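You operate a simulated robot arm through the tools that you are given. There is no shell and no other tool. Be economical: measure what you need, move in short steps, check, and stop when the job is done.

The job below is to be done with a simulated two-armed robot. You get a single attempt, and the scene is never put back.

Task
Take the lid off the green pot and lay it down on the top of the press bench. Put one of the wood scraps from the top of the press bench on the bench before the stop fence. Stack the carton that says "dowels" from the top of the press bench on top of the carton marked "plugs". Put the small bottle labelled "thin" from the left lower shelf of the wall bench on the lower shelf of the wall bench and the small bottle labelled "thick" on the left end of the wall bench. Do these in any order. Set down upright: small bottle.

It is judged by the outcome, as a careful person would: the job done as asked, and still so three seconds after it is handed in. It fails if anything else is knocked over, pushed out of place, dropped, spilled or broken. A push-on lid holds only when it is set on centred and level and pressed home; a screw cap is set on level and turned clockwise until tight.

Robot
Two 6-joint arms with fingered hands on one trunk, on a base that drives. Base frame: it is fixed to the floor where the robot stands at the start and does not move with it; the origin is under the middle of the robot, x ahead of it, y to its left, z up; the surface under the hand at the start is at about z = 800. Readings come in mm, rad, newtons and seconds.
The left shoulder is at the start at [70, 191, 1398], the right one opposite. With the tool pointing down near the work surface each hand reaches from about 460 to 920 mm from the robot's upright axis, wherever it stands, measured 20 degrees to its own side. Places, roughly: bench before the stop fence (48x21 cm) [1700, -120, 800]; brown carton, white carton, yellow carton [1000, 0, 750]; green pot (6x6x6 cm) [500, 100, 800]; left end of the wall bench (38x20 cm) [2860, -1280, 880]; lower shelf of the wall bench [3000, -2400, 400]; small bottle [3000, -1750, 500]; wood scrap (3x2x2 cm) [500, 300, 800]. Payload 4.7 kg a hand.
Tool frame (each hand has its own): the origin (TCP) lies between the finger pads and is the grasp point; the fingertips stand 36 mm ahead of it; z points along the fingers, y is the line along which they close. Largest opening 120 mm; the body of the gripper starts 42 mm behind the TCP. The gripper is a hand of 5 fingers: y runs from the thumb to the fingers, the wrist lies at [-18, -113, -198] in the tool frame, and closing takes about 1.5 s.
Orientation is that of the tool frame in the base frame, as a unit quaternion [x, y, z, w]. With the fingers straight down and the wrist toward the robot, the tool's x, y and z point along [0, 1, 0], [1, 0, 0] and [0, 0, -1] of the base frame.

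Tools
- The arms move only by the tool arm_command. It takes "left_steps", "right_steps" or both (then of equal length, played together; a hand with none holds still); each is a list of rows, each a list of 3 entries, a list of its own where there are three numbers: the gripper command, from -1 (shut) to 1 (fully open), values between in proportion, then the shift along the tool's x, y, z in mm, then the turn, a rotation vector about the tool's x, y, z in rad. In form: [[hand, [dx, dy, dz], [ax, ay, az]], ...]. A call has 1 to 8 rows; each row is the pose to reach, as a shift and turn from the pose commanded when the call began, along the tool's axes at that moment. Each row takes 0.2 s and may step no farther than 50 mm and 0.15 rad from the row before; otherwise, or with a gripper value out of range, the whole call is refused. Where a pose cannot be reached the arm comes as near as it can. A force on the tool above 40 N (or 10 N above the force at the start of the call, whichever is more), or a blocked arm, ends the call early, and 0.2 s more pass. Each finger travels about 45 mm/s and halts on what it meets, pressing with about 30 N; the grip force reading is that of the motor and also rises with nothing between the fingers. The clock runs only during rows and for 0.2 s after the last one: add rows that repeat a pose to give the fingers time. It gives the time, the measured TCP pose, the force on the tool (base axes), the opening and the grip force at its end, in the units of the frame above (readings bear some noise), with the torque about the TCP (base axes, N m) and any sound that the robot's microphone picked up.
- Cameras (640 x 400 px; columns grow to the right, rows downward): "scene" is now at [125.4, 4.7, 1605.9]; the picture's right is [0.05, -1.00, 0.00], its down [-0.77, -0.04, -0.63] and it looks along [0.63, 0.03, -0.77] (base axes); focal length 259 px, centre (320, 200). "left" rides on the left gripper at [-73, -91, -143] in its tool frame; the picture's right is [-0.80, -0.28, 0.53], its down [0.53, -0.73, 0.42] and it looks along [0.27, 0.62, 0.74] (tool axes); focal length 234 px, centre (320, 200). "right" rides on the right gripper at [73, -91, -144] in its tool frame; the picture's right is [-0.80, 0.28, -0.52], its down [-0.53, -0.73, 0.42] and it looks along [-0.27, 0.62, 0.74] (tool axes); focal length 234 px, centre (320, 200). There is no depth. A picture from a camera that has moved, and an enlarged one, comes with that camera's place and axes in the base frame and with its lens.
- camera(camera): a new picture of that camera. No time passes.
- move_column(by): slides the trunk up (or, below 0, down) by that many mm; the arms and the scene camera ride with it, the base frame stays. It gives what a move gives, with no picture.
- drive_base(legs): drives the robot by 1 to 6 legs, each [ahead, left, turn to the left] in mm, mm and rad, along the robot's own axes; the way and the turn of a leg run together, so that a leg with both is an arc; at most 1500 mm and 3.142 rad a leg. The arms and the cameras ride along, it lands a little off, and it stops where it bumps. It gives what a move gives.
- hand_shape(shape, hand): the hand has 5 fingers and takes this shape, open, in about a second: jaw (thumb against the fingers, like two jaws); tri (thumb and two fingers); tip (a fingertip pinch); poke (one finger out to press); point (the index stretched); flat (the hand flat); cup (the hand cupped); fist (a fist). The gripper value then closes the fingers along that shape, each until it touches; the sizes above hold for jaw. It gives what a move gives, with no picture.
- aim_head(pan, tilt): turns the head with the scene camera to pan (to the left, within 1.501 rad either way) and tilt (down, from -0.506 to 1.204), counted from straight ahead of the robot. It gives what a move gives.
- zoom(camera, box): a new picture of the part [left, top, right, bottom] of that camera's present view, enlarged. No time passes.
- sign_off(): hands the job in; it is judged then, once.

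Go step by step. Nothing tells you exact positions but the pictures and the camera data: compare them with the known pose of the tool, close in by small moves and look again before you grip or let go. The budget is 165 turns and 130 pictures, counting those below and the enlarged ones. Unless the task says otherwise, let go and move clear before handing in.

The tools are called after ">>>" as name(argument=value, ...) on one line, values as JSON. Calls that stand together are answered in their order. arm_command: Moves the arms, as the interface text tells. Its arguments: {"type":"object","properties":{"left_steps":{"type":"array","items":{"type":"array"}},"right_steps":{"type":"array","items":{"type":"array"}}},"required":[]} The other tools are called the same way: move_column (by) slides the trunk up or down; hand_shape (shape, hand) gives the hand a shape; drive_base (legs) drives the base; aim_head (pan, tilt) turns the head that bears the scene camera; camera (camera) takes a picture; zoom (camera, box) takes an enlarged picture of a part of a camera's view; sign_off () hands the job in.

At the start:

```text
time: 0.0
left_position: [652.0, 315.4, 1178.2]
left_ee_rot: [0.708, 0.707, 0.0, 0.0]
left_contact_force: [-0.4, 0.2, -0.7]
left_moment: [-0.01, 0.04, 0.01]
left_opening: 119.3
left_grip_force: 0.1
left_shape: jaw
right_position: [683.2, -236.7, 1143.8]
right_ee_rot: [0.707, 0.707, 0.0, 0.001]
right_contact_force: [0.1, 0.1, -0.2]
right_moment: [0.01, 0.03, 0.01]
right_opening: 119.5
right_grip_force: 0.2
right_shape: jaw
trunk travel left (down, up): [-875.0, 65.0]
robot x, y, heading: [-2.1, 0.3, 0.002]
head pan, tilt: [0.052, 0.885]
```

scene: 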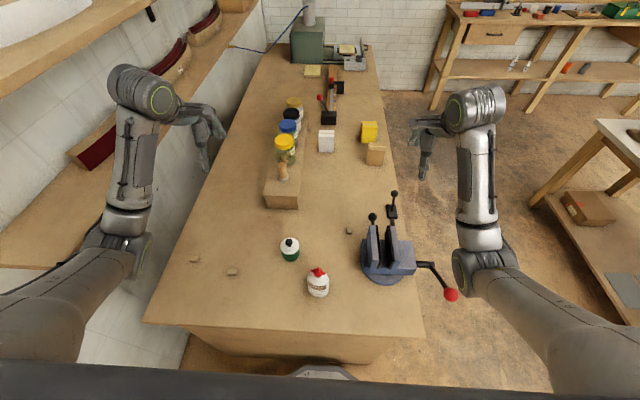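
right: 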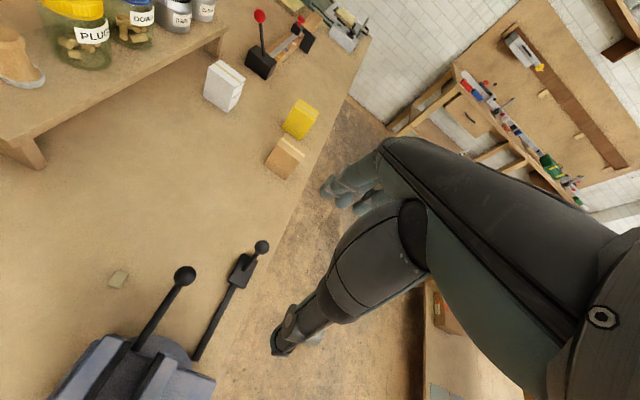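
left: 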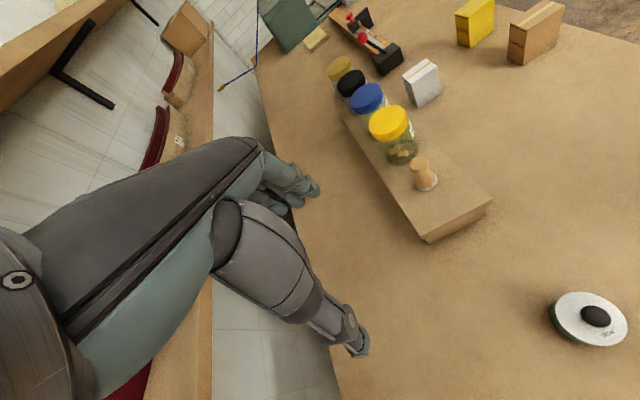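

I see the bench with the green pot (white lid, black knob), wood scraps, three cartons, and the wall bench at right rear. I'll look closer at the parts first.

>>> zoom(camera="scene", box=[160, 200, 420, 340])

>>> zoom(camera="scene", box=[260, 40, 420, 180])

>>> zoom(camera="right", box=[190, 0, 390, 190])

```text
2.46 times, centred on (290, 270) of scene
camera zoom: at [125.4, 4.7, 1605.9], right [0.05, -1.0, 0.0], down [-0.77, -0.04, -0.63], along [0.63, 0.03, -0.77], focal length 637 px, centre (394, 28)
```

zoom: 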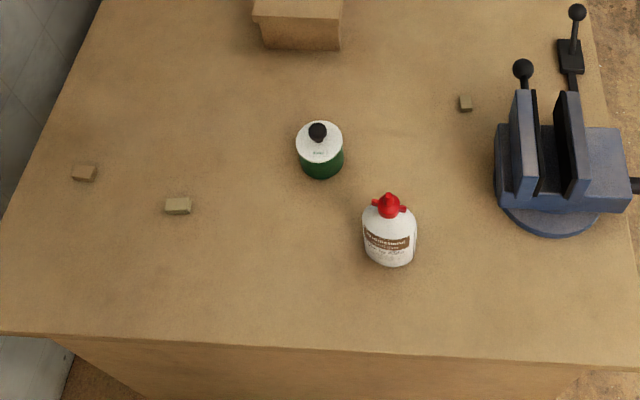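

```text
2.86 times, centred on (340, 110) of scene
camera zoom: at [125.4, 4.7, 1605.9], right [0.05, -1.0, 0.0], down [-0.77, -0.04, -0.63], along [0.63, 0.03, -0.77], focal length 739 px, centre (263, 457)
```

zoom: 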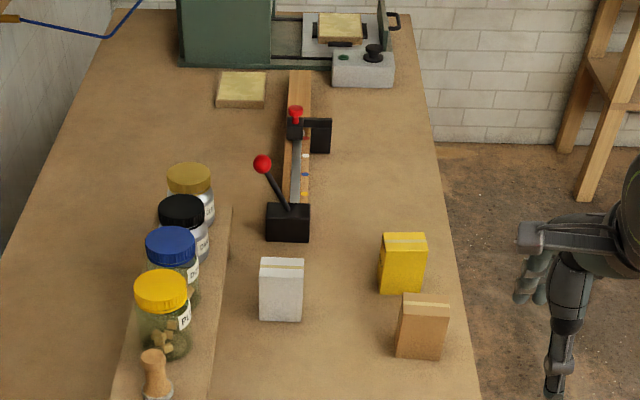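

```text
2.11 times, centred on (290, 95) of right
camera zoom: at [591.8, -164.2, 1289.2], right [0.28, -0.8, 0.52], down [-0.73, -0.53, -0.42], along [0.62, -0.27, -0.74], focal length 493 px, centre (383, 421)
```

zoom: 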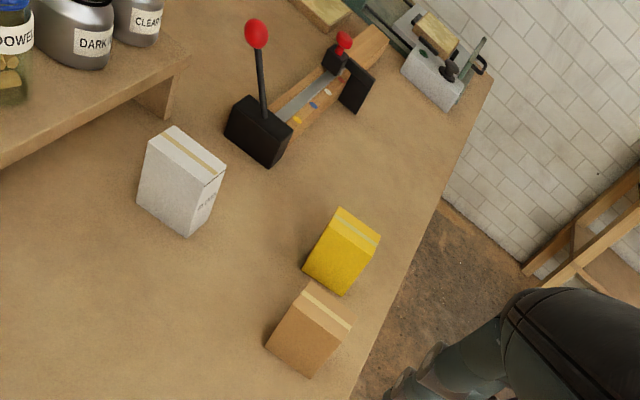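

The pot's knob is at about (545,127,875). I'll bring the left hand above it.

>>> arm_command(left_steps=[[0.3, [-27, -15, 31], [0, 0, 0]], [0.0, [-54, -31, 62], [0, 0, 0]], [-0.1, [-81, -46, 93], [0, 0, 0]], [-0.1, [-107, -61, 124], [0, 0, 0]], [-0.1, [-134, -76, 155], [0, 0, 0]], [-0.1, [-161, -92, 186], [0, 0, 0]], [-0.1, [-188, -107, 210], [0, 0, 0]], [-0.1, [-188, -107, 210], [0, 0, 0]]])

>>> camera(camera="left")

>>> zoom(camera="scene", box=[160, 180, 420, 340])

```text
time: 1.6
left_position: [556.1, 223.8, 960.3]
left_ee_rot: [0.695, 0.712, 0.076, -0.063]
left_contact_force: [-0.2, 0.7, -0.1]
left_moment: [-0.03, -0.01, 0.01]
left_opening: 54.3
left_grip_force: 0.0
left_shape: jaw
right_position: [683.4, -234.8, 1145.4]
right_ee_rot: [0.707, 0.707, 0.0, -0.001]
right_contact_force: [-0.1, 0.0, -0.7]
right_moment: [-0.04, -0.01, 0.03]
right_opening: 119.5
right_grip_force: 0.1
right_shape: jaw
trunk travel left (down, up): [-875.0, 65.0]
robot x, y, heading: [-2.7, -1.4, -0.002]
head pan, tilt: [0.052, 0.885]
stopped in row 8 (left hand): the arm was blocked; the commanded pose is now the measured one
```

```text
123 pictures are left
camera left: at [463.8, 122.1, 1084.4], right [-0.25, -0.69, -0.68], down [-0.74, 0.59, -0.33], along [0.63, 0.42, -0.66], focal length 234 px, centre (320, 200)
```

left: 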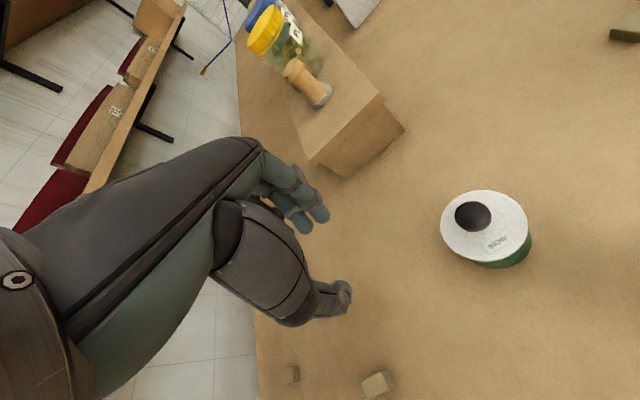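

```text
2.46 times, centred on (290, 260) of scene
camera zoom: at [124.4, 5.2, 1606.0], right [0.05, -1.0, 0.0], down [-0.77, -0.04, -0.63], along [0.63, 0.03, -0.77], focal length 637 px, centre (394, 52)
```

zoom: 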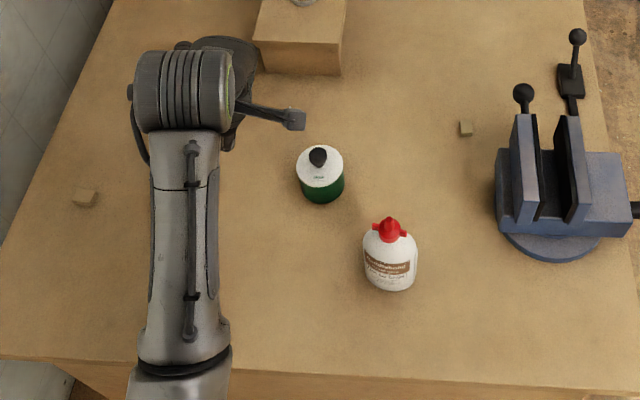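

The left arm hit a joint limit this close in. I'll raise the hand, then back the base off so the pot lies in a comfortable zone.

>>> arm_command(left_steps=[[-0.1, [10, 10, -45], [0.005, -0.05, 0.006]], [-0.1, [20, 20, -90], [0.01, -0.1, 0.012]], [-0.1, [30, 30, -130], [0.018, -0.197, 0.024]], [-0.1, [30, 30, -130], [0.018, -0.197, 0.024]]])

>>> drive_base(legs=[[-110, -110, 0]])

```text
time: 2.6
left_position: [583.6, 225.8, 1094.7]
left_ee_rot: [0.708, 0.707, -0.002, 0.001]
left_contact_force: [-0.3, -0.7, 0.2]
left_moment: [0.0, -0.01, 0.0]
left_opening: 54.2
left_grip_force: 0.0
left_shape: jaw
right_position: [683.5, -236.4, 1144.6]
right_ee_rot: [0.707, 0.707, 0.0, 0.0]
right_contact_force: [0.5, 0.2, 0.7]
right_moment: [0.01, 0.0, 0.0]
right_opening: 119.6
right_grip_force: 0.1
right_shape: jaw
trunk travel left (down, up): [-875.0, 65.0]
robot x, y, heading: [0.7, -1.0, -0.001]
head pan, tilt: [0.052, 0.885]
```

```text
time: 4.0
left_position: [478.3, 121.4, 1094.2]
left_ee_rot: [0.707, 0.708, -0.001, 0.001]
left_contact_force: [0.5, 1.0, 0.3]
left_moment: [-0.04, 0.02, -0.02]
left_opening: 54.3
left_grip_force: 0.0
left_shape: jaw
right_position: [578.7, -342.5, 1144.7]
right_ee_rot: [0.706, 0.708, 0.0, 0.0]
right_contact_force: [0.2, -0.7, 0.6]
right_moment: [0.0, 0.02, 0.0]
right_opening: 119.5
right_grip_force: 0.1
right_shape: jaw
trunk travel left (down, up): [-875.0, 65.0]
robot x, y, heading: [-108.2, -110.4, 0.006]
head pan, tilt: [0.052, 0.885]
```

>>> arm_command(left_steps=[[-0.1, [1, 20, 40], [0, 0, 0]], [-0.1, [1, 40, 80], [0, 0, 0]], [-0.1, [2, 55, 120], [0, 0, 0]], [-0.1, [3, 65, 150], [0, 0, 0]], [-0.1, [3, 65, 150], [0, 0, 0]]])

>>> camera(camera="left")

>>> zoom(camera="scene", box=[180, 180, 380, 340])

```text
time: 5.2
left_position: [540.9, 122.3, 943.4]
left_ee_rot: [0.707, 0.707, 0.0, 0.001]
left_contact_force: [-0.3, -0.4, -0.2]
left_moment: [0.0, 0.01, 0.0]
left_opening: 54.4
left_grip_force: 0.0
left_shape: jaw
right_position: [576.6, -342.4, 1145.0]
right_ee_rot: [0.707, 0.708, 0.001, 0.0]
right_contact_force: [0.0, 0.6, -0.1]
right_moment: [0.03, -0.01, 0.02]
right_opening: 119.6
right_grip_force: 0.2
right_shape: jaw
trunk travel left (down, up): [-875.0, 65.0]
robot x, y, heading: [-106.5, -106.9, 0.003]
head pan, tilt: [0.052, 0.885]
```

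```text
121 pictures are left
camera left: at [447.6, 49.4, 1086.0], right [-0.28, -0.81, -0.52], down [-0.73, 0.53, -0.43], along [0.62, 0.27, -0.74], focal length 234 px, centre (320, 200)
```

left: 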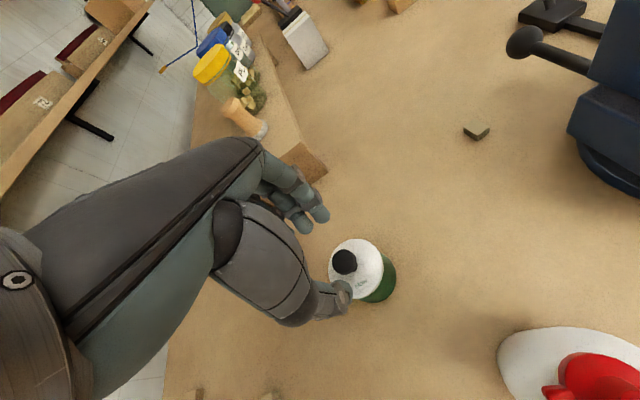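

```text
2.50 times, centred on (280, 260) of scene
camera zoom: at [17.2, -103.4, 1606.0], right [0.06, -1.0, 0.0], down [-0.77, -0.04, -0.63], along [0.63, 0.04, -0.77], focal length 647 px, centre (420, 50)
```

zoom: 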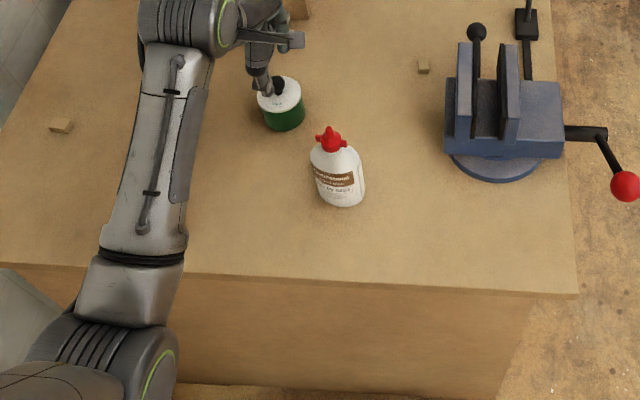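

Knob triangulates to (542,125,871), right under the hand. Descend and grip it.

>>> arm_command(left_steps=[[-0.1, [2, 1, 25], [0, 0, 0]], [-0.1, [2, 1, 44], [0, 0, 0]], [-0.1, [2, 1, 44], [0, 0, 0]]])

>>> zoom(camera="left", box=[220, 160, 460, 340])

>>> zoom(camera="scene", box=[220, 180, 340, 260])

```text
time: 6.0
left_position: [542.1, 125.9, 899.8]
left_ee_rot: [0.707, 0.708, -0.001, 0.001]
left_contact_force: [-0.1, -0.7, -0.8]
left_moment: [0.02, -0.02, 0.01]
left_opening: 53.9
left_grip_force: 0.0
left_shape: jaw
right_position: [576.5, -343.8, 1144.8]
right_ee_rot: [0.706, 0.708, 0.0, 0.0]
right_contact_force: [0.2, -0.6, -0.9]
right_moment: [0.02, 0.01, 0.0]
right_opening: 119.4
right_grip_force: 0.0
right_shape: jaw
trunk travel left (down, up): [-875.0, 65.0]
robot x, y, heading: [-102.8, -106.3, 0.008]
head pan, tilt: [0.052, 0.885]
```

```text
2.22 times, centred on (340, 250) of left
camera zoom: at [449.8, 51.8, 1042.5], right [-0.28, -0.81, -0.52], down [-0.73, 0.53, -0.43], along [0.62, 0.27, -0.74], focal length 520 px, centre (276, 89)
```

zoom: 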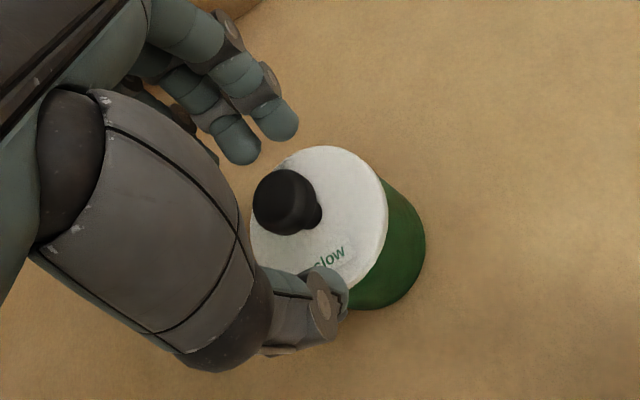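

```text
5.00 times, centred on (280, 220) of scene
camera zoom: at [17.5, -103.3, 1605.9], right [0.06, -1.0, 0.0], down [-0.77, -0.04, -0.63], along [0.63, 0.03, -0.77], focal length 1294 px, centre (520, 100)
```

zoom: 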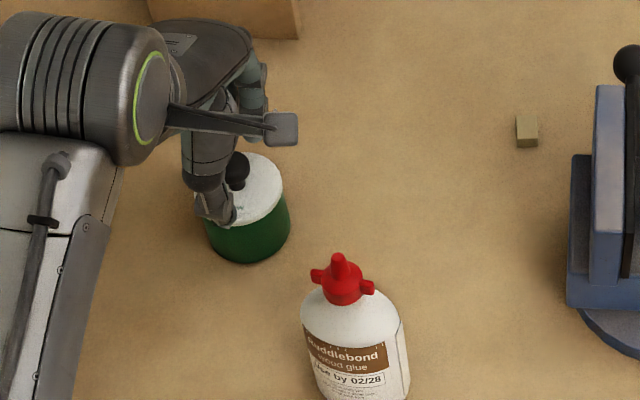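

>>> arm_command(left_steps=[[-0.5, [0, 0, 0], [0, 0, 0]], [-1, [0, 0, 0], [0, 0, 0]], [-1, [0, 0, 0], [0, 0, 0]], [-1, [0, 0, 0], [0, 0, 0]], [-1, [0, 0, 0], [0, 0, 0]], [-1, [0, 0, 0], [0, 0, 0]]])

>>> zoom(camera="left", box=[220, 160, 460, 340])

```text
time: 7.4
left_position: [540.0, 125.7, 898.9]
left_ee_rot: [0.707, 0.707, -0.001, 0.002]
left_contact_force: [-1.4, -1.2, -0.1]
left_moment: [-0.04, 0.07, -0.01]
left_opening: 14.6
left_grip_force: 29.4
left_shape: jaw
right_position: [576.7, -342.2, 1145.5]
right_ee_rot: [0.706, 0.708, 0.0, -0.001]
right_contact_force: [-0.5, -0.3, -0.3]
right_moment: [0.0, 0.01, 0.0]
right_opening: 119.9
right_grip_force: 0.0
right_shape: jaw
trunk travel left (down, up): [-875.0, 65.0]
robot x, y, heading: [-108.0, -107.1, -0.001]
head pan, tilt: [0.052, 0.885]
heard: snap
```

```text
2.22 times, centred on (340, 250) of left
camera zoom: at [449.5, 51.7, 1042.8], right [-0.28, -0.81, -0.52], down [-0.73, 0.53, -0.43], along [0.62, 0.27, -0.74], focal length 520 px, centre (276, 89)
```

zoom: 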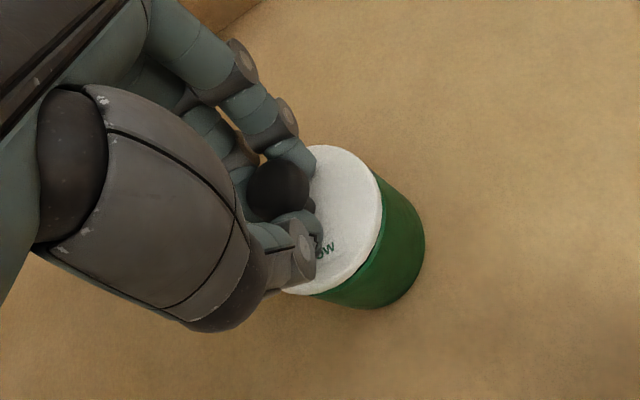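

A snap – the lid seems to have come free. Lift gently.

>>> arm_command(left_steps=[[-1, [0, 0, -10], [0, 0, 0]], [-1, [0, 0, -25], [0, 0, 0]], [-1, [0, 0, -25], [0, 0, 0]]])

>>> zoom(camera="left", box=[220, 160, 460, 340])

>>> zoom(camera="scene", box=[180, 180, 380, 300])

```text
time: 8.2
left_position: [541.4, 124.7, 926.1]
left_ee_rot: [0.707, 0.707, 0.0, 0.001]
left_contact_force: [-0.2, 0.3, -0.2]
left_moment: [0.03, -0.05, 0.05]
left_opening: 14.4
left_grip_force: 29.3
left_shape: jaw
right_position: [576.9, -342.3, 1146.8]
right_ee_rot: [0.706, 0.708, 0.0, 0.0]
right_contact_force: [-0.9, -0.2, -0.6]
right_moment: [0.0, 0.0, 0.03]
right_opening: 119.4
right_grip_force: 0.0
right_shape: jaw
trunk travel left (down, up): [-875.0, 65.0]
robot x, y, heading: [-107.0, -111.7, -0.004]
head pan, tilt: [0.052, 0.885]
```

```text
2.22 times, centred on (340, 250) of left
camera zoom: at [449.7, 52.2, 1068.8], right [-0.28, -0.81, -0.52], down [-0.73, 0.53, -0.43], along [0.62, 0.27, -0.74], focal length 520 px, centre (276, 89)
```

zoom: 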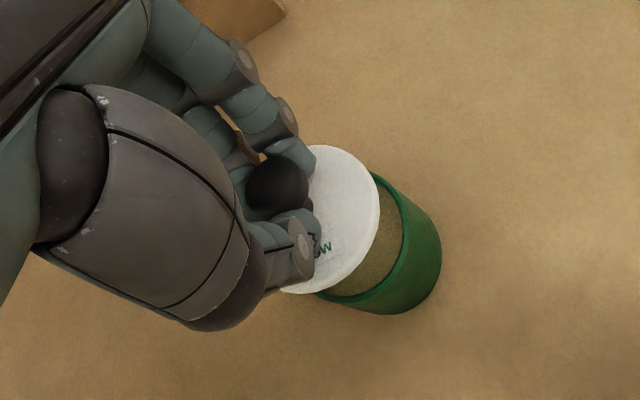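

```text
3.20 times, centred on (280, 240) of scene
camera zoom: at [17.8, -103.1, 1605.9], right [0.06, -1.0, 0.0], down [-0.77, -0.04, -0.63], along [0.63, 0.03, -0.77], focal length 828 px, centre (448, 72)
```

zoom: 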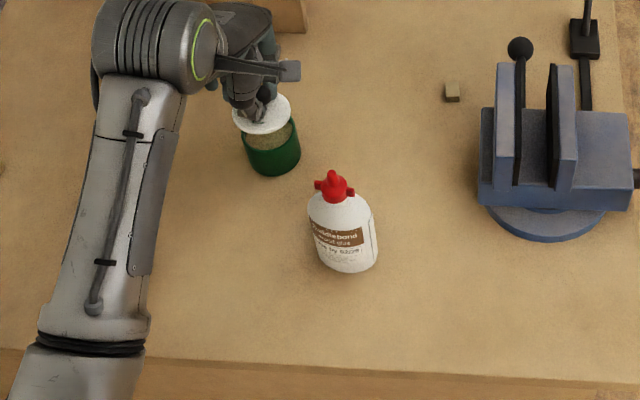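

The lid is off. I'll carry it left to the clear spot at (560,230) and lower it.

>>> arm_command(left_steps=[[-1, [0, 0, -30], [0, 0, 0]], [-1, [40, 5, -30], [0, 0, 0]], [-1, [80, 15, -30], [0, 0, 0]], [-1, [105, 20, -20], [0, 0, 0]], [-1, [105, 20, 20], [0, 0, 0]], [-1, [105, 20, 58], [0, 0, 0]], [-1, [105, 20, 58], [0, 0, 0]]])

>>> camera(camera="left")

```text
time: 9.8
left_position: [561.2, 229.5, 869.1]
left_ee_rot: [0.707, 0.708, -0.001, 0.0]
left_contact_force: [-0.2, 1.3, -0.5]
left_moment: [-0.01, 0.05, -0.01]
left_opening: 14.6
left_grip_force: 29.6
left_shape: jaw
right_position: [576.1, -343.3, 1145.8]
right_ee_rot: [0.706, 0.708, -0.001, 0.0]
right_contact_force: [0.3, 0.8, 0.6]
right_moment: [0.01, -0.03, 0.0]
right_opening: 119.4
right_grip_force: 0.1
right_shape: jaw
trunk travel left (down, up): [-875.0, 65.0]
robot x, y, heading: [-106.2, -107.4, 0.003]
head pan, tilt: [0.052, 0.885]
```

```text
114 pictures are left
camera left: at [469.1, 156.7, 1011.7], right [-0.28, -0.81, -0.52], down [-0.73, 0.53, -0.43], along [0.62, 0.27, -0.74], focal length 234 px, centre (320, 200)
```

left: 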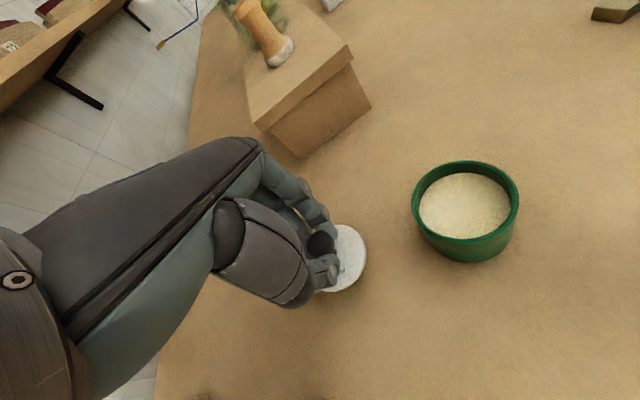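

Pot is upright and undisturbed. Lower the lid until it touches the bench.

>>> arm_command(left_steps=[[-1, [0, 0, 8], [0, 0, 0]], [-1, [0, 0, 16], [0, 0, 0]], [-1, [0, 0, 22], [0, 0, 0]], [-1, [0, 0, 27], [0, 0, 0]], [-1, [0, 0, 31], [0, 0, 0]]])

>>> zoom(camera="left", box=[220, 160, 460, 340])

>>> zoom(camera="scene", box=[160, 180, 320, 280])

```text
time: 11.2
left_position: [568.4, 229.6, 845.6]
left_ee_rot: [0.707, 0.707, 0.007, 0.007]
left_contact_force: [-5.8, 0.9, 20.8]
left_moment: [-0.35, -0.04, -0.07]
left_opening: 15.4
left_grip_force: 29.6
left_shape: jaw
right_position: [576.3, -341.7, 1146.0]
right_ee_rot: [0.706, 0.708, 0.0, 0.001]
right_contact_force: [1.2, 0.2, -0.2]
right_moment: [0.0, 0.02, 0.01]
right_opening: 119.6
right_grip_force: 0.1
right_shape: jaw
trunk travel left (down, up): [-875.0, 65.0]
robot x, y, heading: [-106.6, -107.1, 0.004]
head pan, tilt: [0.052, 0.885]
stopped in row 5 (left hand): the force on the tool passed its limit at 42 N (the readings are from after the stop); the commanded pose is now the measured one
```

```text
2.22 times, centred on (340, 250) of left
camera zoom: at [472.4, 156.4, 986.8], right [-0.27, -0.8, -0.53], down [-0.72, 0.53, -0.44], along [0.64, 0.27, -0.72], focal length 520 px, centre (276, 89)
```

zoom: 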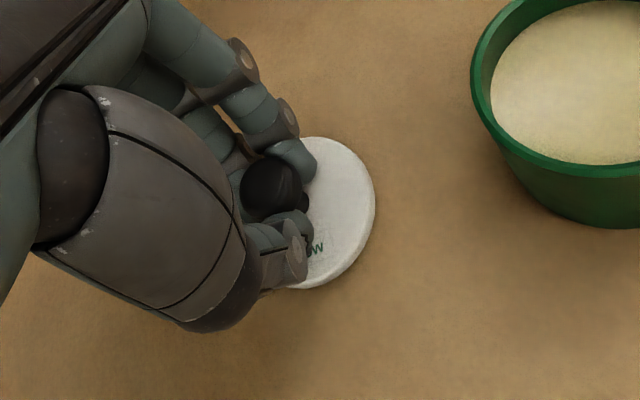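

```text
4.00 times, centred on (240, 230) of scene
camera zoom: at [16.5, -103.4, 1605.7], right [0.06, -1.0, 0.0], down [-0.77, -0.04, -0.63], along [0.63, 0.04, -0.77], focal length 1035 px, centre (640, 80)
```

zoom: 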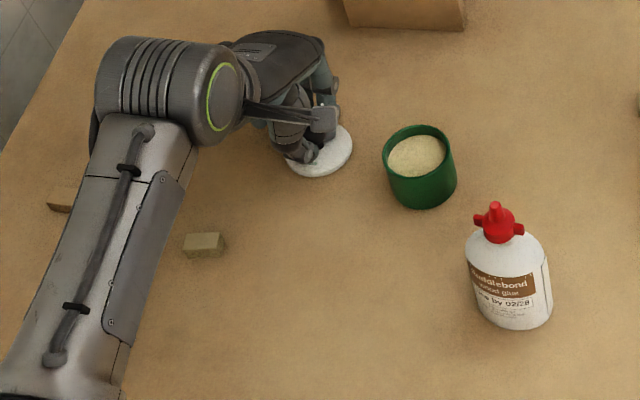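

Lid is flat on the bench. Ease up, open, and lift clear.

>>> arm_command(left_steps=[[-1, [0, 0, -1], [0, 0, 0]], [-0.6, [0, 0, -1], [0, 0, 0]], [-0.2, [0, 0, -1], [0, 0, 0]], [-0.1, [0, 0, -1], [0, 0, 0]], [-0.1, [0, 0, -1], [0, 0, 0]], [-0.1, [0, 0, -30], [0, 0, 0]], [-0.1, [0, 0, -75], [0, 0, 0]], [-0.1, [0, 0, -110], [0, 0, 0]]])

>>> camera(camera="left")

```text
time: 13.0
left_position: [560.9, 230.9, 950.7]
left_ee_rot: [0.707, 0.707, 0.004, 0.004]
left_contact_force: [0.3, 0.3, 0.0]
left_moment: [-0.02, -0.03, 0.0]
left_opening: 54.1
left_grip_force: 0.0
left_shape: jaw
right_position: [577.3, -341.6, 1145.4]
right_ee_rot: [0.706, 0.708, 0.0, 0.0]
right_contact_force: [0.6, 0.0, 0.2]
right_moment: [0.0, 0.03, 0.0]
right_opening: 119.7
right_grip_force: 0.0
right_shape: jaw
trunk travel left (down, up): [-875.0, 65.0]
robot x, y, heading: [-109.3, -109.9, 0.004]
head pan, tilt: [0.052, 0.885]
```

```text
111 pictures are left
camera left: at [468.8, 157.0, 1092.9], right [-0.27, -0.8, -0.53], down [-0.73, 0.53, -0.43], along [0.63, 0.27, -0.73], focal length 234 px, centre (320, 200)
```

left: 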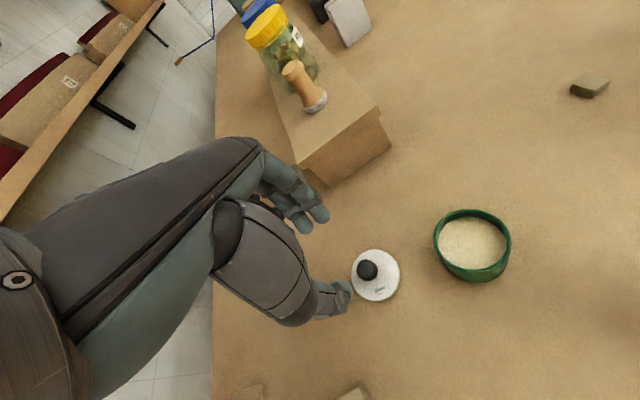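

The lid rests flat beside the pot. Next: the scrap near (460,304) with the left hand.

>>> arm_command(left_steps=[[-0.1, [25, -34, 0], [0, 0, 0]], [-0.1, [50, -67, 0], [0, 0, 0]], [-0.1, [73, -101, 20], [0, 0, 0]], [-0.1, [73, -101, 50], [0, 0, 0]], [-0.1, [73, -101, 50], [0, 0, 0]]])

>>> camera(camera="left")

>>> zoom(camera="scene", box=[140, 180, 340, 340])

```text
time: 14.2
left_position: [461.3, 302.3, 900.8]
left_ee_rot: [0.707, 0.707, 0.005, 0.005]
left_contact_force: [0.2, -0.6, -0.2]
left_moment: [0.01, -0.01, -0.01]
left_opening: 54.1
left_grip_force: 0.0
left_shape: jaw
right_position: [576.6, -342.7, 1144.7]
right_ee_rot: [0.706, 0.708, 0.0, 0.0]
right_contact_force: [-0.2, -0.7, -0.1]
right_moment: [0.01, -0.02, 0.0]
right_opening: 119.6
right_grip_force: 0.1
right_shape: jaw
trunk travel left (down, up): [-875.0, 65.0]
robot x, y, heading: [-108.2, -103.2, 0.003]
head pan, tilt: [0.052, 0.885]
```

```text
110 pictures are left
camera left: at [368.4, 228.4, 1042.7], right [-0.27, -0.8, -0.53], down [-0.73, 0.53, -0.43], along [0.63, 0.27, -0.73], focal length 234 px, centre (320, 200)
```

left: 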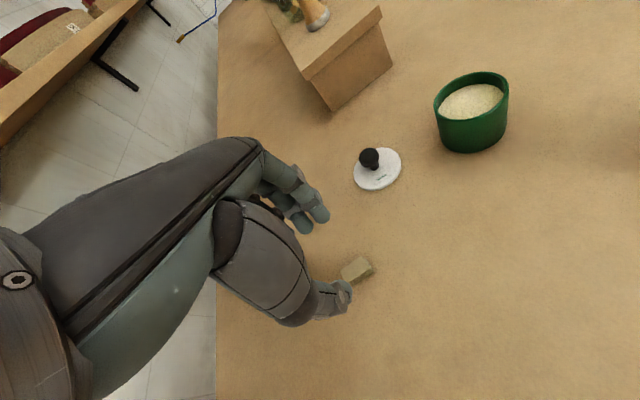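

```text
2.50 times, centred on (240, 260) of scene
camera zoom: at [17.7, -102.9, 1605.9], right [0.06, -1.0, 0.0], down [-0.77, -0.04, -0.63], along [0.63, 0.04, -0.77], focal length 647 px, centre (520, 50)
```

zoom: 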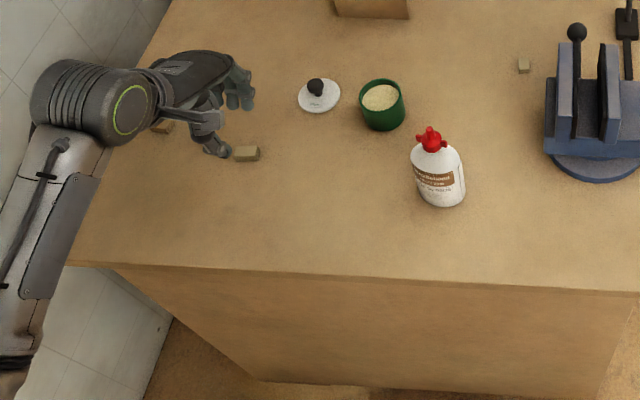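

>>> arm_command(left_steps=[[-0.1, [1, 0, 30], [0, 0, 0]], [-0.1, [1, 0, 58], [0, 0, 0]], [-0.1, [1, 0, 58], [0, 0, 0]]])

>>> zoom(camera="left", box=[220, 160, 460, 340])

```text
time: 15.0
left_position: [464.9, 303.6, 843.4]
left_ee_rot: [0.707, 0.707, 0.005, 0.005]
left_contact_force: [0.0, 0.1, 0.0]
left_moment: [-0.02, -0.04, 0.01]
left_opening: 54.0
left_grip_force: 0.1
left_shape: jaw
right_position: [576.2, -341.5, 1145.9]
right_ee_rot: [0.706, 0.709, 0.0, 0.0]
right_contact_force: [0.3, 0.6, 0.2]
right_moment: [-0.03, 0.01, -0.01]
right_opening: 119.6
right_grip_force: 0.0
right_shape: jaw
trunk travel left (down, up): [-875.0, 65.0]
robot x, y, heading: [-109.7, -108.4, 0.004]
head pan, tilt: [0.052, 0.885]
```

```text
2.22 times, centred on (340, 250) of left
camera zoom: at [370.7, 231.6, 984.7], right [-0.27, -0.8, -0.53], down [-0.73, 0.53, -0.43], along [0.63, 0.27, -0.73], focal length 520 px, centre (276, 89)
```

zoom: 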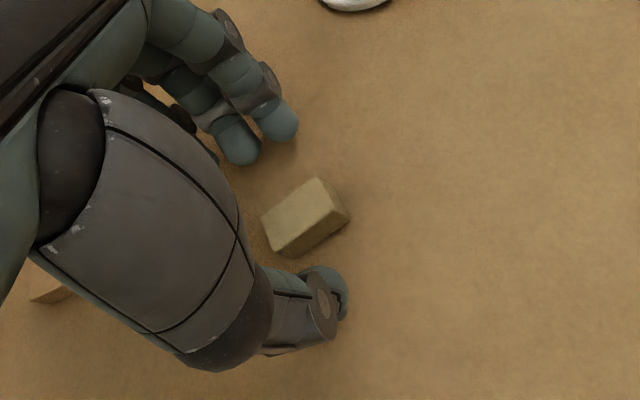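

>>> arm_command(left_steps=[[-0.5, [0, -2, 0], [0, 0, 0]], [-1, [0, -2, 0], [0, 0, 0]], [-1, [0, -2, 0], [0, 0, 0]], [-1, [0, -2, 0], [0, 0, 0]], [-1, [0, -2, 0], [0, 0, 0]], [-1, [0, -2, -5], [0, 0, 0]], [-1, [0, -2, -45], [0, 0, 0]], [-1, [0, -2, -45], [0, 0, 0]]])

>>> zoom(camera="left", box=[220, 160, 460, 340])

```text
time: 16.8
left_position: [463.3, 306.5, 889.1]
left_ee_rot: [0.707, 0.707, 0.004, 0.005]
left_contact_force: [0.5, -0.3, 0.3]
left_moment: [0.01, 0.02, 0.02]
left_opening: 12.0
left_grip_force: 30.1
left_shape: jaw
right_position: [576.9, -341.0, 1144.8]
right_ee_rot: [0.706, 0.708, 0.001, 0.0]
right_contact_force: [0.6, -0.1, -1.0]
right_moment: [0.02, -0.04, -0.01]
right_opening: 119.4
right_grip_force: 0.0
right_shape: jaw
trunk travel left (down, up): [-875.0, 65.0]
robot x, y, heading: [-105.1, -107.3, 0.0]
head pan, tilt: [0.052, 0.885]
```

```text
2.22 times, centred on (340, 250) of left
camera zoom: at [369.2, 232.1, 1031.1], right [-0.27, -0.8, -0.53], down [-0.73, 0.53, -0.43], along [0.63, 0.27, -0.73], focal length 520 px, centre (276, 89)
```

zoom: 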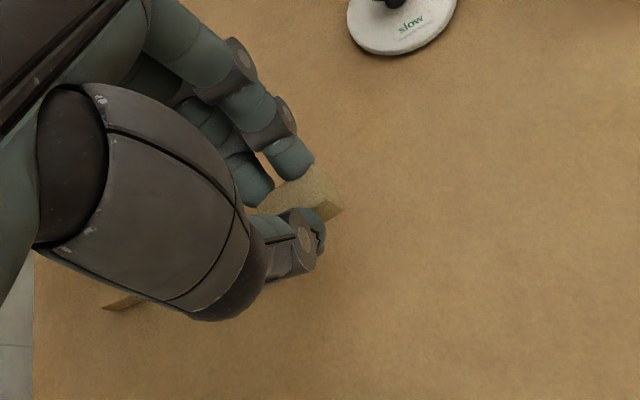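

The scrap is held. I'll raise the hand and look to the right along the aisle before driving.

>>> arm_command(left_steps=[[-1, [0, 20, -50], [0, 0, 0]], [-1, [0, 40, -100], [0, 0, 0]], [-1, [-10, 60, -150], [0, 0, 0]], [-1, [-20, 80, -200], [0, 0, 0]], [-1, [-30, 100, -245], [0, 0, 0]], [-1, [-30, 100, -260], [0, 0, 0]]])

>>> aim_head(pan=-0.8, tilt=0.5)

>>> camera(camera="scene")

```text
refused: row 1 steps farther than a row can; nothing moved
```

```text
time: 18.0
left_position: [462.5, 306.3, 888.7]
left_ee_rot: [0.707, 0.707, 0.005, 0.005]
left_contact_force: [0.5, 0.7, -0.2]
left_moment: [0.01, -0.03, 0.0]
left_opening: 11.8
left_grip_force: 30.1
left_shape: jaw
right_position: [576.6, -341.7, 1145.4]
right_ee_rot: [0.706, 0.708, 0.0, -0.001]
right_contact_force: [-0.1, 0.0, -0.5]
right_moment: [-0.01, -0.03, -0.01]
right_opening: 119.6
right_grip_force: 0.1
right_shape: jaw
trunk travel left (down, up): [-875.0, 65.0]
robot x, y, heading: [-109.0, -110.5, 0.0]
head pan, tilt: [-0.799, 0.499]
```

```text
106 pictures are left
camera scene: at [5.0, -172.1, 1638.5], right [-0.71, -0.7, 0.0], down [-0.34, 0.34, -0.88], along [0.61, -0.63, -0.48], focal length 259 px, centre (320, 200)
```

scene: 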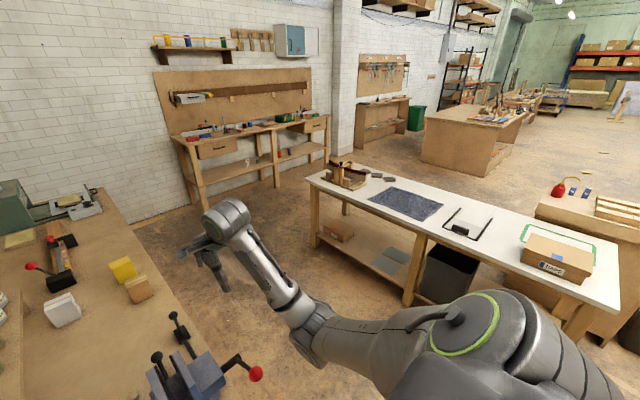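

Aisle is wide (y −320 to about −1500). Raise the hand, then drive round to the bench's right side.

>>> arm_command(left_steps=[[-1, [0, 15, -45], [0, 0, 0]], [-1, [0, 30, -90], [0, 0, 0]], [-1, [-8, 45, -135], [0, 0, 0]], [-1, [-16, 60, -180], [0, 0, 0]], [-1, [-24, 75, -225], [0, 0, 0]], [-1, [-30, 90, -265], [0, 0, 0]], [-1, [-30, 90, -265], [0, 0, 0]]])

>>> drive_base(legs=[[0, -790, 0], [1250, 0, 0], [0, 0, 1.5708]])

>>> aim_head(pan=0.0, tilt=0.6)

>>> camera(camera="scene")

```text
time: 19.6
left_position: [548.6, 274.6, 1157.7]
left_ee_rot: [0.707, 0.707, 0.004, 0.005]
left_contact_force: [0.3, 0.3, 0.2]
left_moment: [-0.01, 0.03, -0.02]
left_opening: 12.0
left_grip_force: 30.0
left_shape: jaw
right_position: [577.2, -341.8, 1146.5]
right_ee_rot: [0.706, 0.708, 0.0, 0.0]
right_contact_force: [-0.5, -0.6, 0.2]
right_moment: [0.04, -0.01, 0.01]
right_opening: 119.5
right_grip_force: 0.0
right_shape: jaw
trunk travel left (down, up): [-875.0, 65.0]
robot x, y, heading: [-104.3, -108.3, 0.005]
head pan, tilt: [-0.799, 0.499]
```

```text
time: 33.6
left_position: [745.3, -217.1, 1156.0]
left_ee_rot: [0.005, 1.0, 0.007, 0.001]
left_contact_force: [0.1, -0.4, -1.0]
left_moment: [0.0, 0.01, 0.02]
left_opening: 11.9
left_grip_force: 30.0
left_shape: jaw
right_position: [1362.0, -195.7, 1145.2]
right_ee_rot: [0.004, 1.0, 0.0, 0.0]
right_contact_force: [0.5, 0.3, -0.1]
right_moment: [0.0, 0.02, 0.01]
right_opening: 119.6
right_grip_force: 0.0
right_shape: jaw
trunk travel left (down, up): [-875.0, 65.0]
robot x, y, heading: [1118.6, -876.8, 1.563]
head pan, tilt: [-0.799, 0.499]
```

```text
time: 34.7
left_position: [744.6, -217.9, 1156.6]
left_ee_rot: [0.005, 1.0, 0.006, 0.0]
left_contact_force: [0.5, 0.0, 0.0]
left_moment: [0.0, -0.02, -0.01]
left_opening: 11.7
left_grip_force: 29.5
left_shape: jaw
right_position: [1361.2, -194.9, 1146.7]
right_ee_rot: [0.003, 1.0, 0.0, 0.001]
right_contact_force: [-0.7, 0.6, -0.2]
right_moment: [-0.03, -0.02, 0.05]
right_opening: 119.7
right_grip_force: 0.0
right_shape: jaw
trunk travel left (down, up): [-875.0, 65.0]
robot x, y, heading: [1116.9, -877.1, 1.565]
head pan, tilt: [0.0, 0.6]
```

```text
105 pictures are left
camera scene: at [1119.7, -738.2, 1629.5], right [1.0, -0.01, 0.0], down [0.0, -0.57, -0.82], along [0.01, 0.82, -0.57], focal length 259 px, centre (320, 200)
```

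scene: 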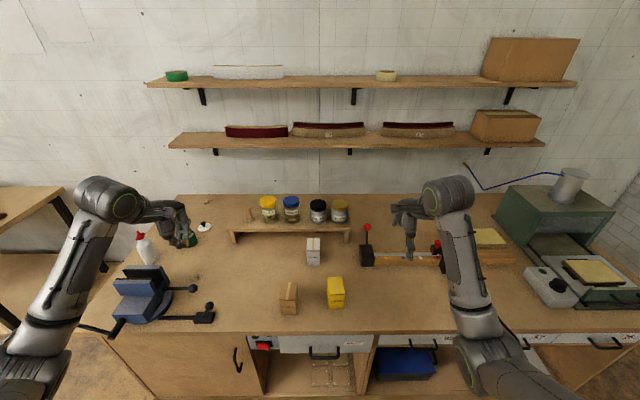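

Arrived on the right side facing the bench. Zoom on the cartons' labels and the fence.

>>> zoom(camera="scene", box=[240, 220, 400, 320])

>>> zoom(camera="scene", box=[340, 200, 620, 320])

>>> camera(camera="right")

```text
4.00 times, centred on (320, 270) of scene
camera zoom: at [1119.7, -738.2, 1629.5], right [1.0, -0.01, 0.0], down [0.0, -0.57, -0.82], along [0.01, 0.82, -0.57], focal length 1035 px, centre (320, -80)
```

zoom: 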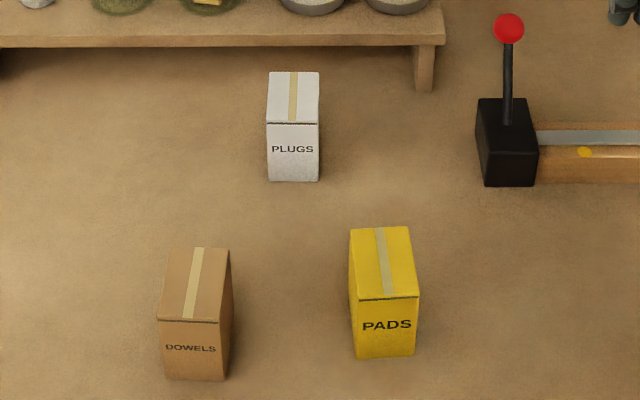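

```text
2.29 times, centred on (480, 260) of scene
camera zoom: at [1119.7, -738.2, 1629.5], right [1.0, -0.01, 0.0], down [0.0, -0.57, -0.82], along [0.01, 0.82, -0.57], focal length 591 px, centre (-46, 63)
```

zoom: 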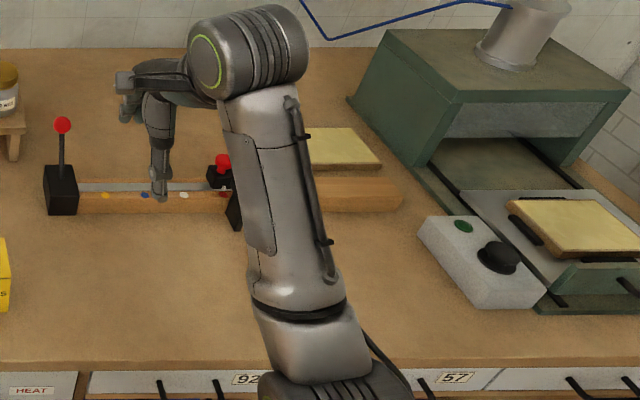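

```text
102 pictures are left
camera right: at [1287.5, -286.6, 1289.3], right [0.81, 0.27, 0.52], down [0.53, -0.74, -0.42], along [0.27, 0.62, -0.74], focal length 234 px, centre (320, 200)
```

right: 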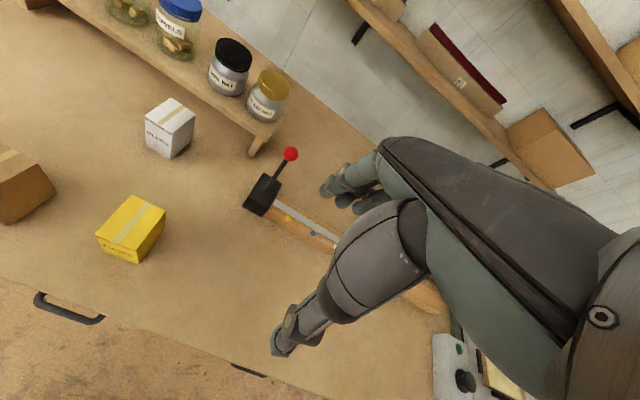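

Brown is "dowels", white is "plugs". First place the scrap: shift right so the fence area (1720,−135) is within left-hand reach.

>>> drive_base(legs=[[0, -750, 0], [75, 0, 0]])

>>> camera(camera="left")

>>> camera(camera="scene")

```text
time: 39.4
left_position: [1500.4, -153.1, 1158.5]
left_ee_rot: [0.006, 1.0, 0.008, 0.0]
left_contact_force: [-0.4, -0.5, -0.2]
left_moment: [0.01, 0.01, -0.01]
left_opening: 11.9
left_grip_force: 29.8
left_shape: jaw
right_position: [2115.8, -131.7, 1147.5]
right_ee_rot: [0.005, 1.0, 0.002, 0.0]
right_contact_force: [0.0, -0.4, -0.2]
right_moment: [0.05, -0.02, -0.02]
right_opening: 119.9
right_grip_force: 0.1
right_shape: jaw
trunk travel left (down, up): [-875.0, 65.0]
robot x, y, heading: [1870.4, -808.5, 1.565]
head pan, tilt: [0.0, 0.6]
```

```text
101 pictures are left
camera left: at [1570.7, -248.0, 1301.2], right [0.8, -0.28, -0.53], down [-0.54, -0.72, -0.44], along [-0.26, 0.63, -0.73], focal length 234 px, centre (320, 200)
```

left: 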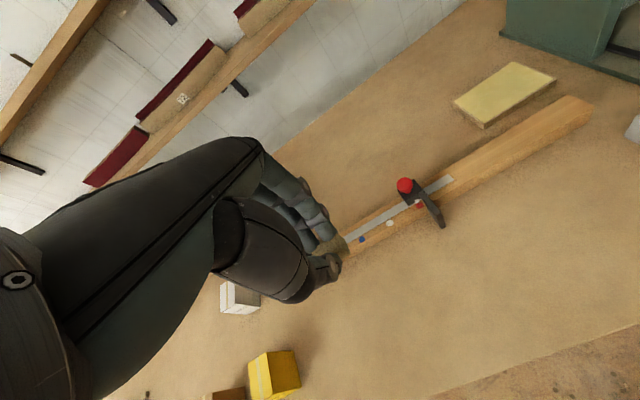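

```text
100 pictures are left
camera scene: at [1873.4, -676.2, 1630.1], right [1.0, -0.01, 0.0], down [-0.01, -0.56, -0.83], along [0.01, 0.83, -0.56], focal length 259 px, centre (320, 200)
```

scene: 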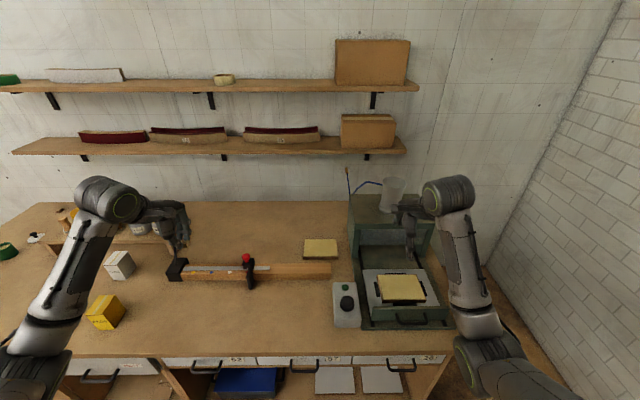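

>>> arm_command(left_steps=[[-1, [-45, 4, 0], [0, 0, 0]], [-1, [-90, 8, 0], [0, 0, 0]], [-1, [-135, 12, 0], [0, 0, 0]], [-1, [-180, 18, 10], [0, 0, 0]], [-1, [-215, 23, 40], [0, 0, 0]], [-1, [-230, 23, 85], [0, 0, 0]], [-1, [-230, 23, 130], [0, 0, 0]], [-1, [-230, 23, 175], [0, 0, 0]]])

>>> camera(camera="left")

```text
time: 41.2
left_position: [1730.1, -124.2, 979.2]
left_ee_rot: [0.007, 1.0, 0.007, 0.0]
left_contact_force: [-0.1, 1.1, 0.0]
left_moment: [-0.03, 0.01, 0.02]
left_opening: 12.1
left_grip_force: 29.5
left_shape: jaw
right_position: [2116.8, -129.7, 1145.2]
right_ee_rot: [0.005, 1.0, 0.0, 0.0]
right_contact_force: [0.4, -0.2, 0.6]
right_moment: [-0.02, 0.01, 0.02]
right_opening: 119.6
right_grip_force: 0.1
right_shape: jaw
trunk travel left (down, up): [-875.0, 65.0]
robot x, y, heading: [1874.9, -809.6, 1.561]
head pan, tilt: [0.0, 0.6]
```

```text
99 pictures are left
camera left: at [1801.0, -219.2, 1121.4], right [0.8, -0.28, -0.53], down [-0.54, -0.72, -0.43], along [-0.26, 0.63, -0.73], focal length 234 px, centre (320, 200)
```

left: 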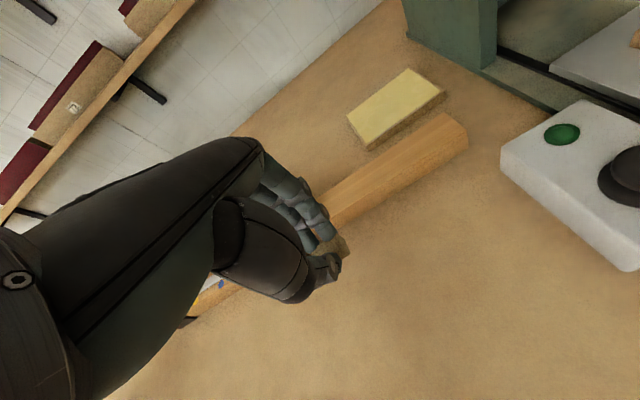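

>>> arm_command(left_steps=[[-1, [0, -10, 35], [0, 0, 0]], [-1, [0, -18, 70], [0, 0, 0]], [-1, [0, -18, 105], [0, 0, 0]], [-1, [0, -18, 125], [0, 0, 0]], [-1, [0, -18, 132], [0, 0, 0]], [-1, [0, -18, 137], [0, 0, 0]]])

>>> zoom(camera="left", box=[220, 160, 460, 340])

```text
time: 42.6
left_position: [1731.0, -141.7, 844.3]
left_ee_rot: [0.006, 1.0, 0.004, 0.001]
left_contact_force: [0.0, -0.6, -0.2]
left_moment: [0.0, 0.0, -0.02]
left_opening: 12.1
left_grip_force: 29.7
left_shape: jaw
right_position: [2116.5, -129.7, 1147.2]
right_ee_rot: [0.004, 1.0, 0.001, 0.0]
right_contact_force: [-0.1, -0.4, 0.0]
right_moment: [0.04, -0.04, -0.01]
right_opening: 119.7
right_grip_force: 0.0
right_shape: jaw
trunk travel left (down, up): [-875.0, 65.0]
robot x, y, heading: [1868.5, -810.8, 1.558]
head pan, tilt: [0.0, 0.6]
```

```text
2.22 times, centred on (340, 250) of left
camera zoom: at [1800.9, -237.4, 986.2], right [0.8, -0.28, -0.53], down [-0.54, -0.72, -0.43], along [-0.26, 0.63, -0.73], focal length 520 px, centre (276, 89)
```

zoom: 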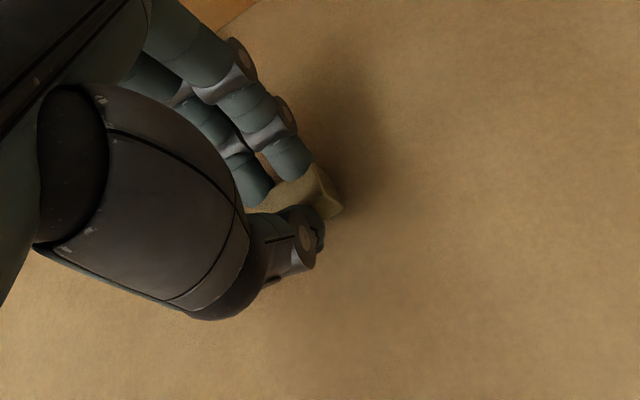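

>>> arm_command(left_steps=[[-1, [0, 0, 2], [0, 0, 0]], [-1, [0, 0, 4], [0, 0, 0]], [-1, [0, 0, 4], [0, 0, 0]]])

>>> arm_command(left_steps=[[-0.7, [0, 0, 0], [0, 0, 0]], [-0.4, [0, 0, 0], [0, 0, 0]], [-0.2, [0, 0, 0], [0, 0, 0]], [-0.2, [0, 0, 0], [0, 0, 0]], [-0.2, [0, 0, -25], [0, 0, 0]], [-0.2, [0, 0, -65], [0, 0, 0]], [-0.2, [0, 0, -110], [0, 0, 0]], [-0.2, [0, 0, -155], [0, 0, 0]]])

>>> camera(camera="left")

```text
time: 43.4
left_position: [1730.3, -144.0, 842.4]
left_ee_rot: [0.006, 1.0, 0.007, 0.001]
left_contact_force: [-0.8, -0.1, 7.3]
left_moment: [0.1, 0.03, -0.01]
left_opening: 12.0
left_grip_force: 30.1
left_shape: jaw
right_position: [2116.7, -130.2, 1146.0]
right_ee_rot: [0.005, 1.0, 0.001, -0.001]
right_contact_force: [-0.9, 0.0, 0.5]
right_moment: [-0.04, 0.0, -0.01]
right_opening: 119.7
right_grip_force: 0.0
right_shape: jaw
trunk travel left (down, up): [-875.0, 65.0]
robot x, y, heading: [1877.2, -811.3, 1.564]
head pan, tilt: [0.0, 0.6]
```

```text
time: 45.2
left_position: [1730.9, -145.0, 995.6]
left_ee_rot: [0.006, 1.0, 0.005, 0.0]
left_contact_force: [-0.5, -0.1, 0.2]
left_moment: [-0.01, 0.01, -0.02]
left_opening: 47.8
left_grip_force: 0.0
left_shape: jaw
right_position: [2116.5, -130.0, 1145.7]
right_ee_rot: [0.004, 1.0, 0.001, 0.0]
right_contact_force: [-0.2, -0.3, -0.5]
right_moment: [-0.01, -0.01, 0.0]
right_opening: 119.7
right_grip_force: 0.1
right_shape: jaw
trunk travel left (down, up): [-875.0, 65.0]
robot x, y, heading: [1871.5, -809.1, 1.565]
head pan, tilt: [0.0, 0.6]
```

```text
97 pictures are left
camera left: at [1800.9, -240.3, 1137.6], right [0.8, -0.28, -0.53], down [-0.54, -0.72, -0.43], along [-0.26, 0.63, -0.73], focal length 234 px, centre (320, 200)
```

left: 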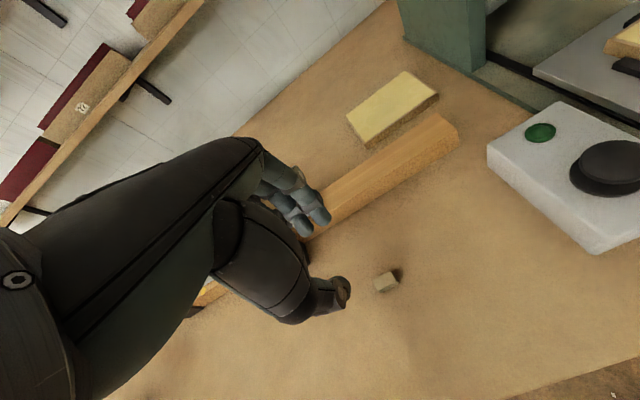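

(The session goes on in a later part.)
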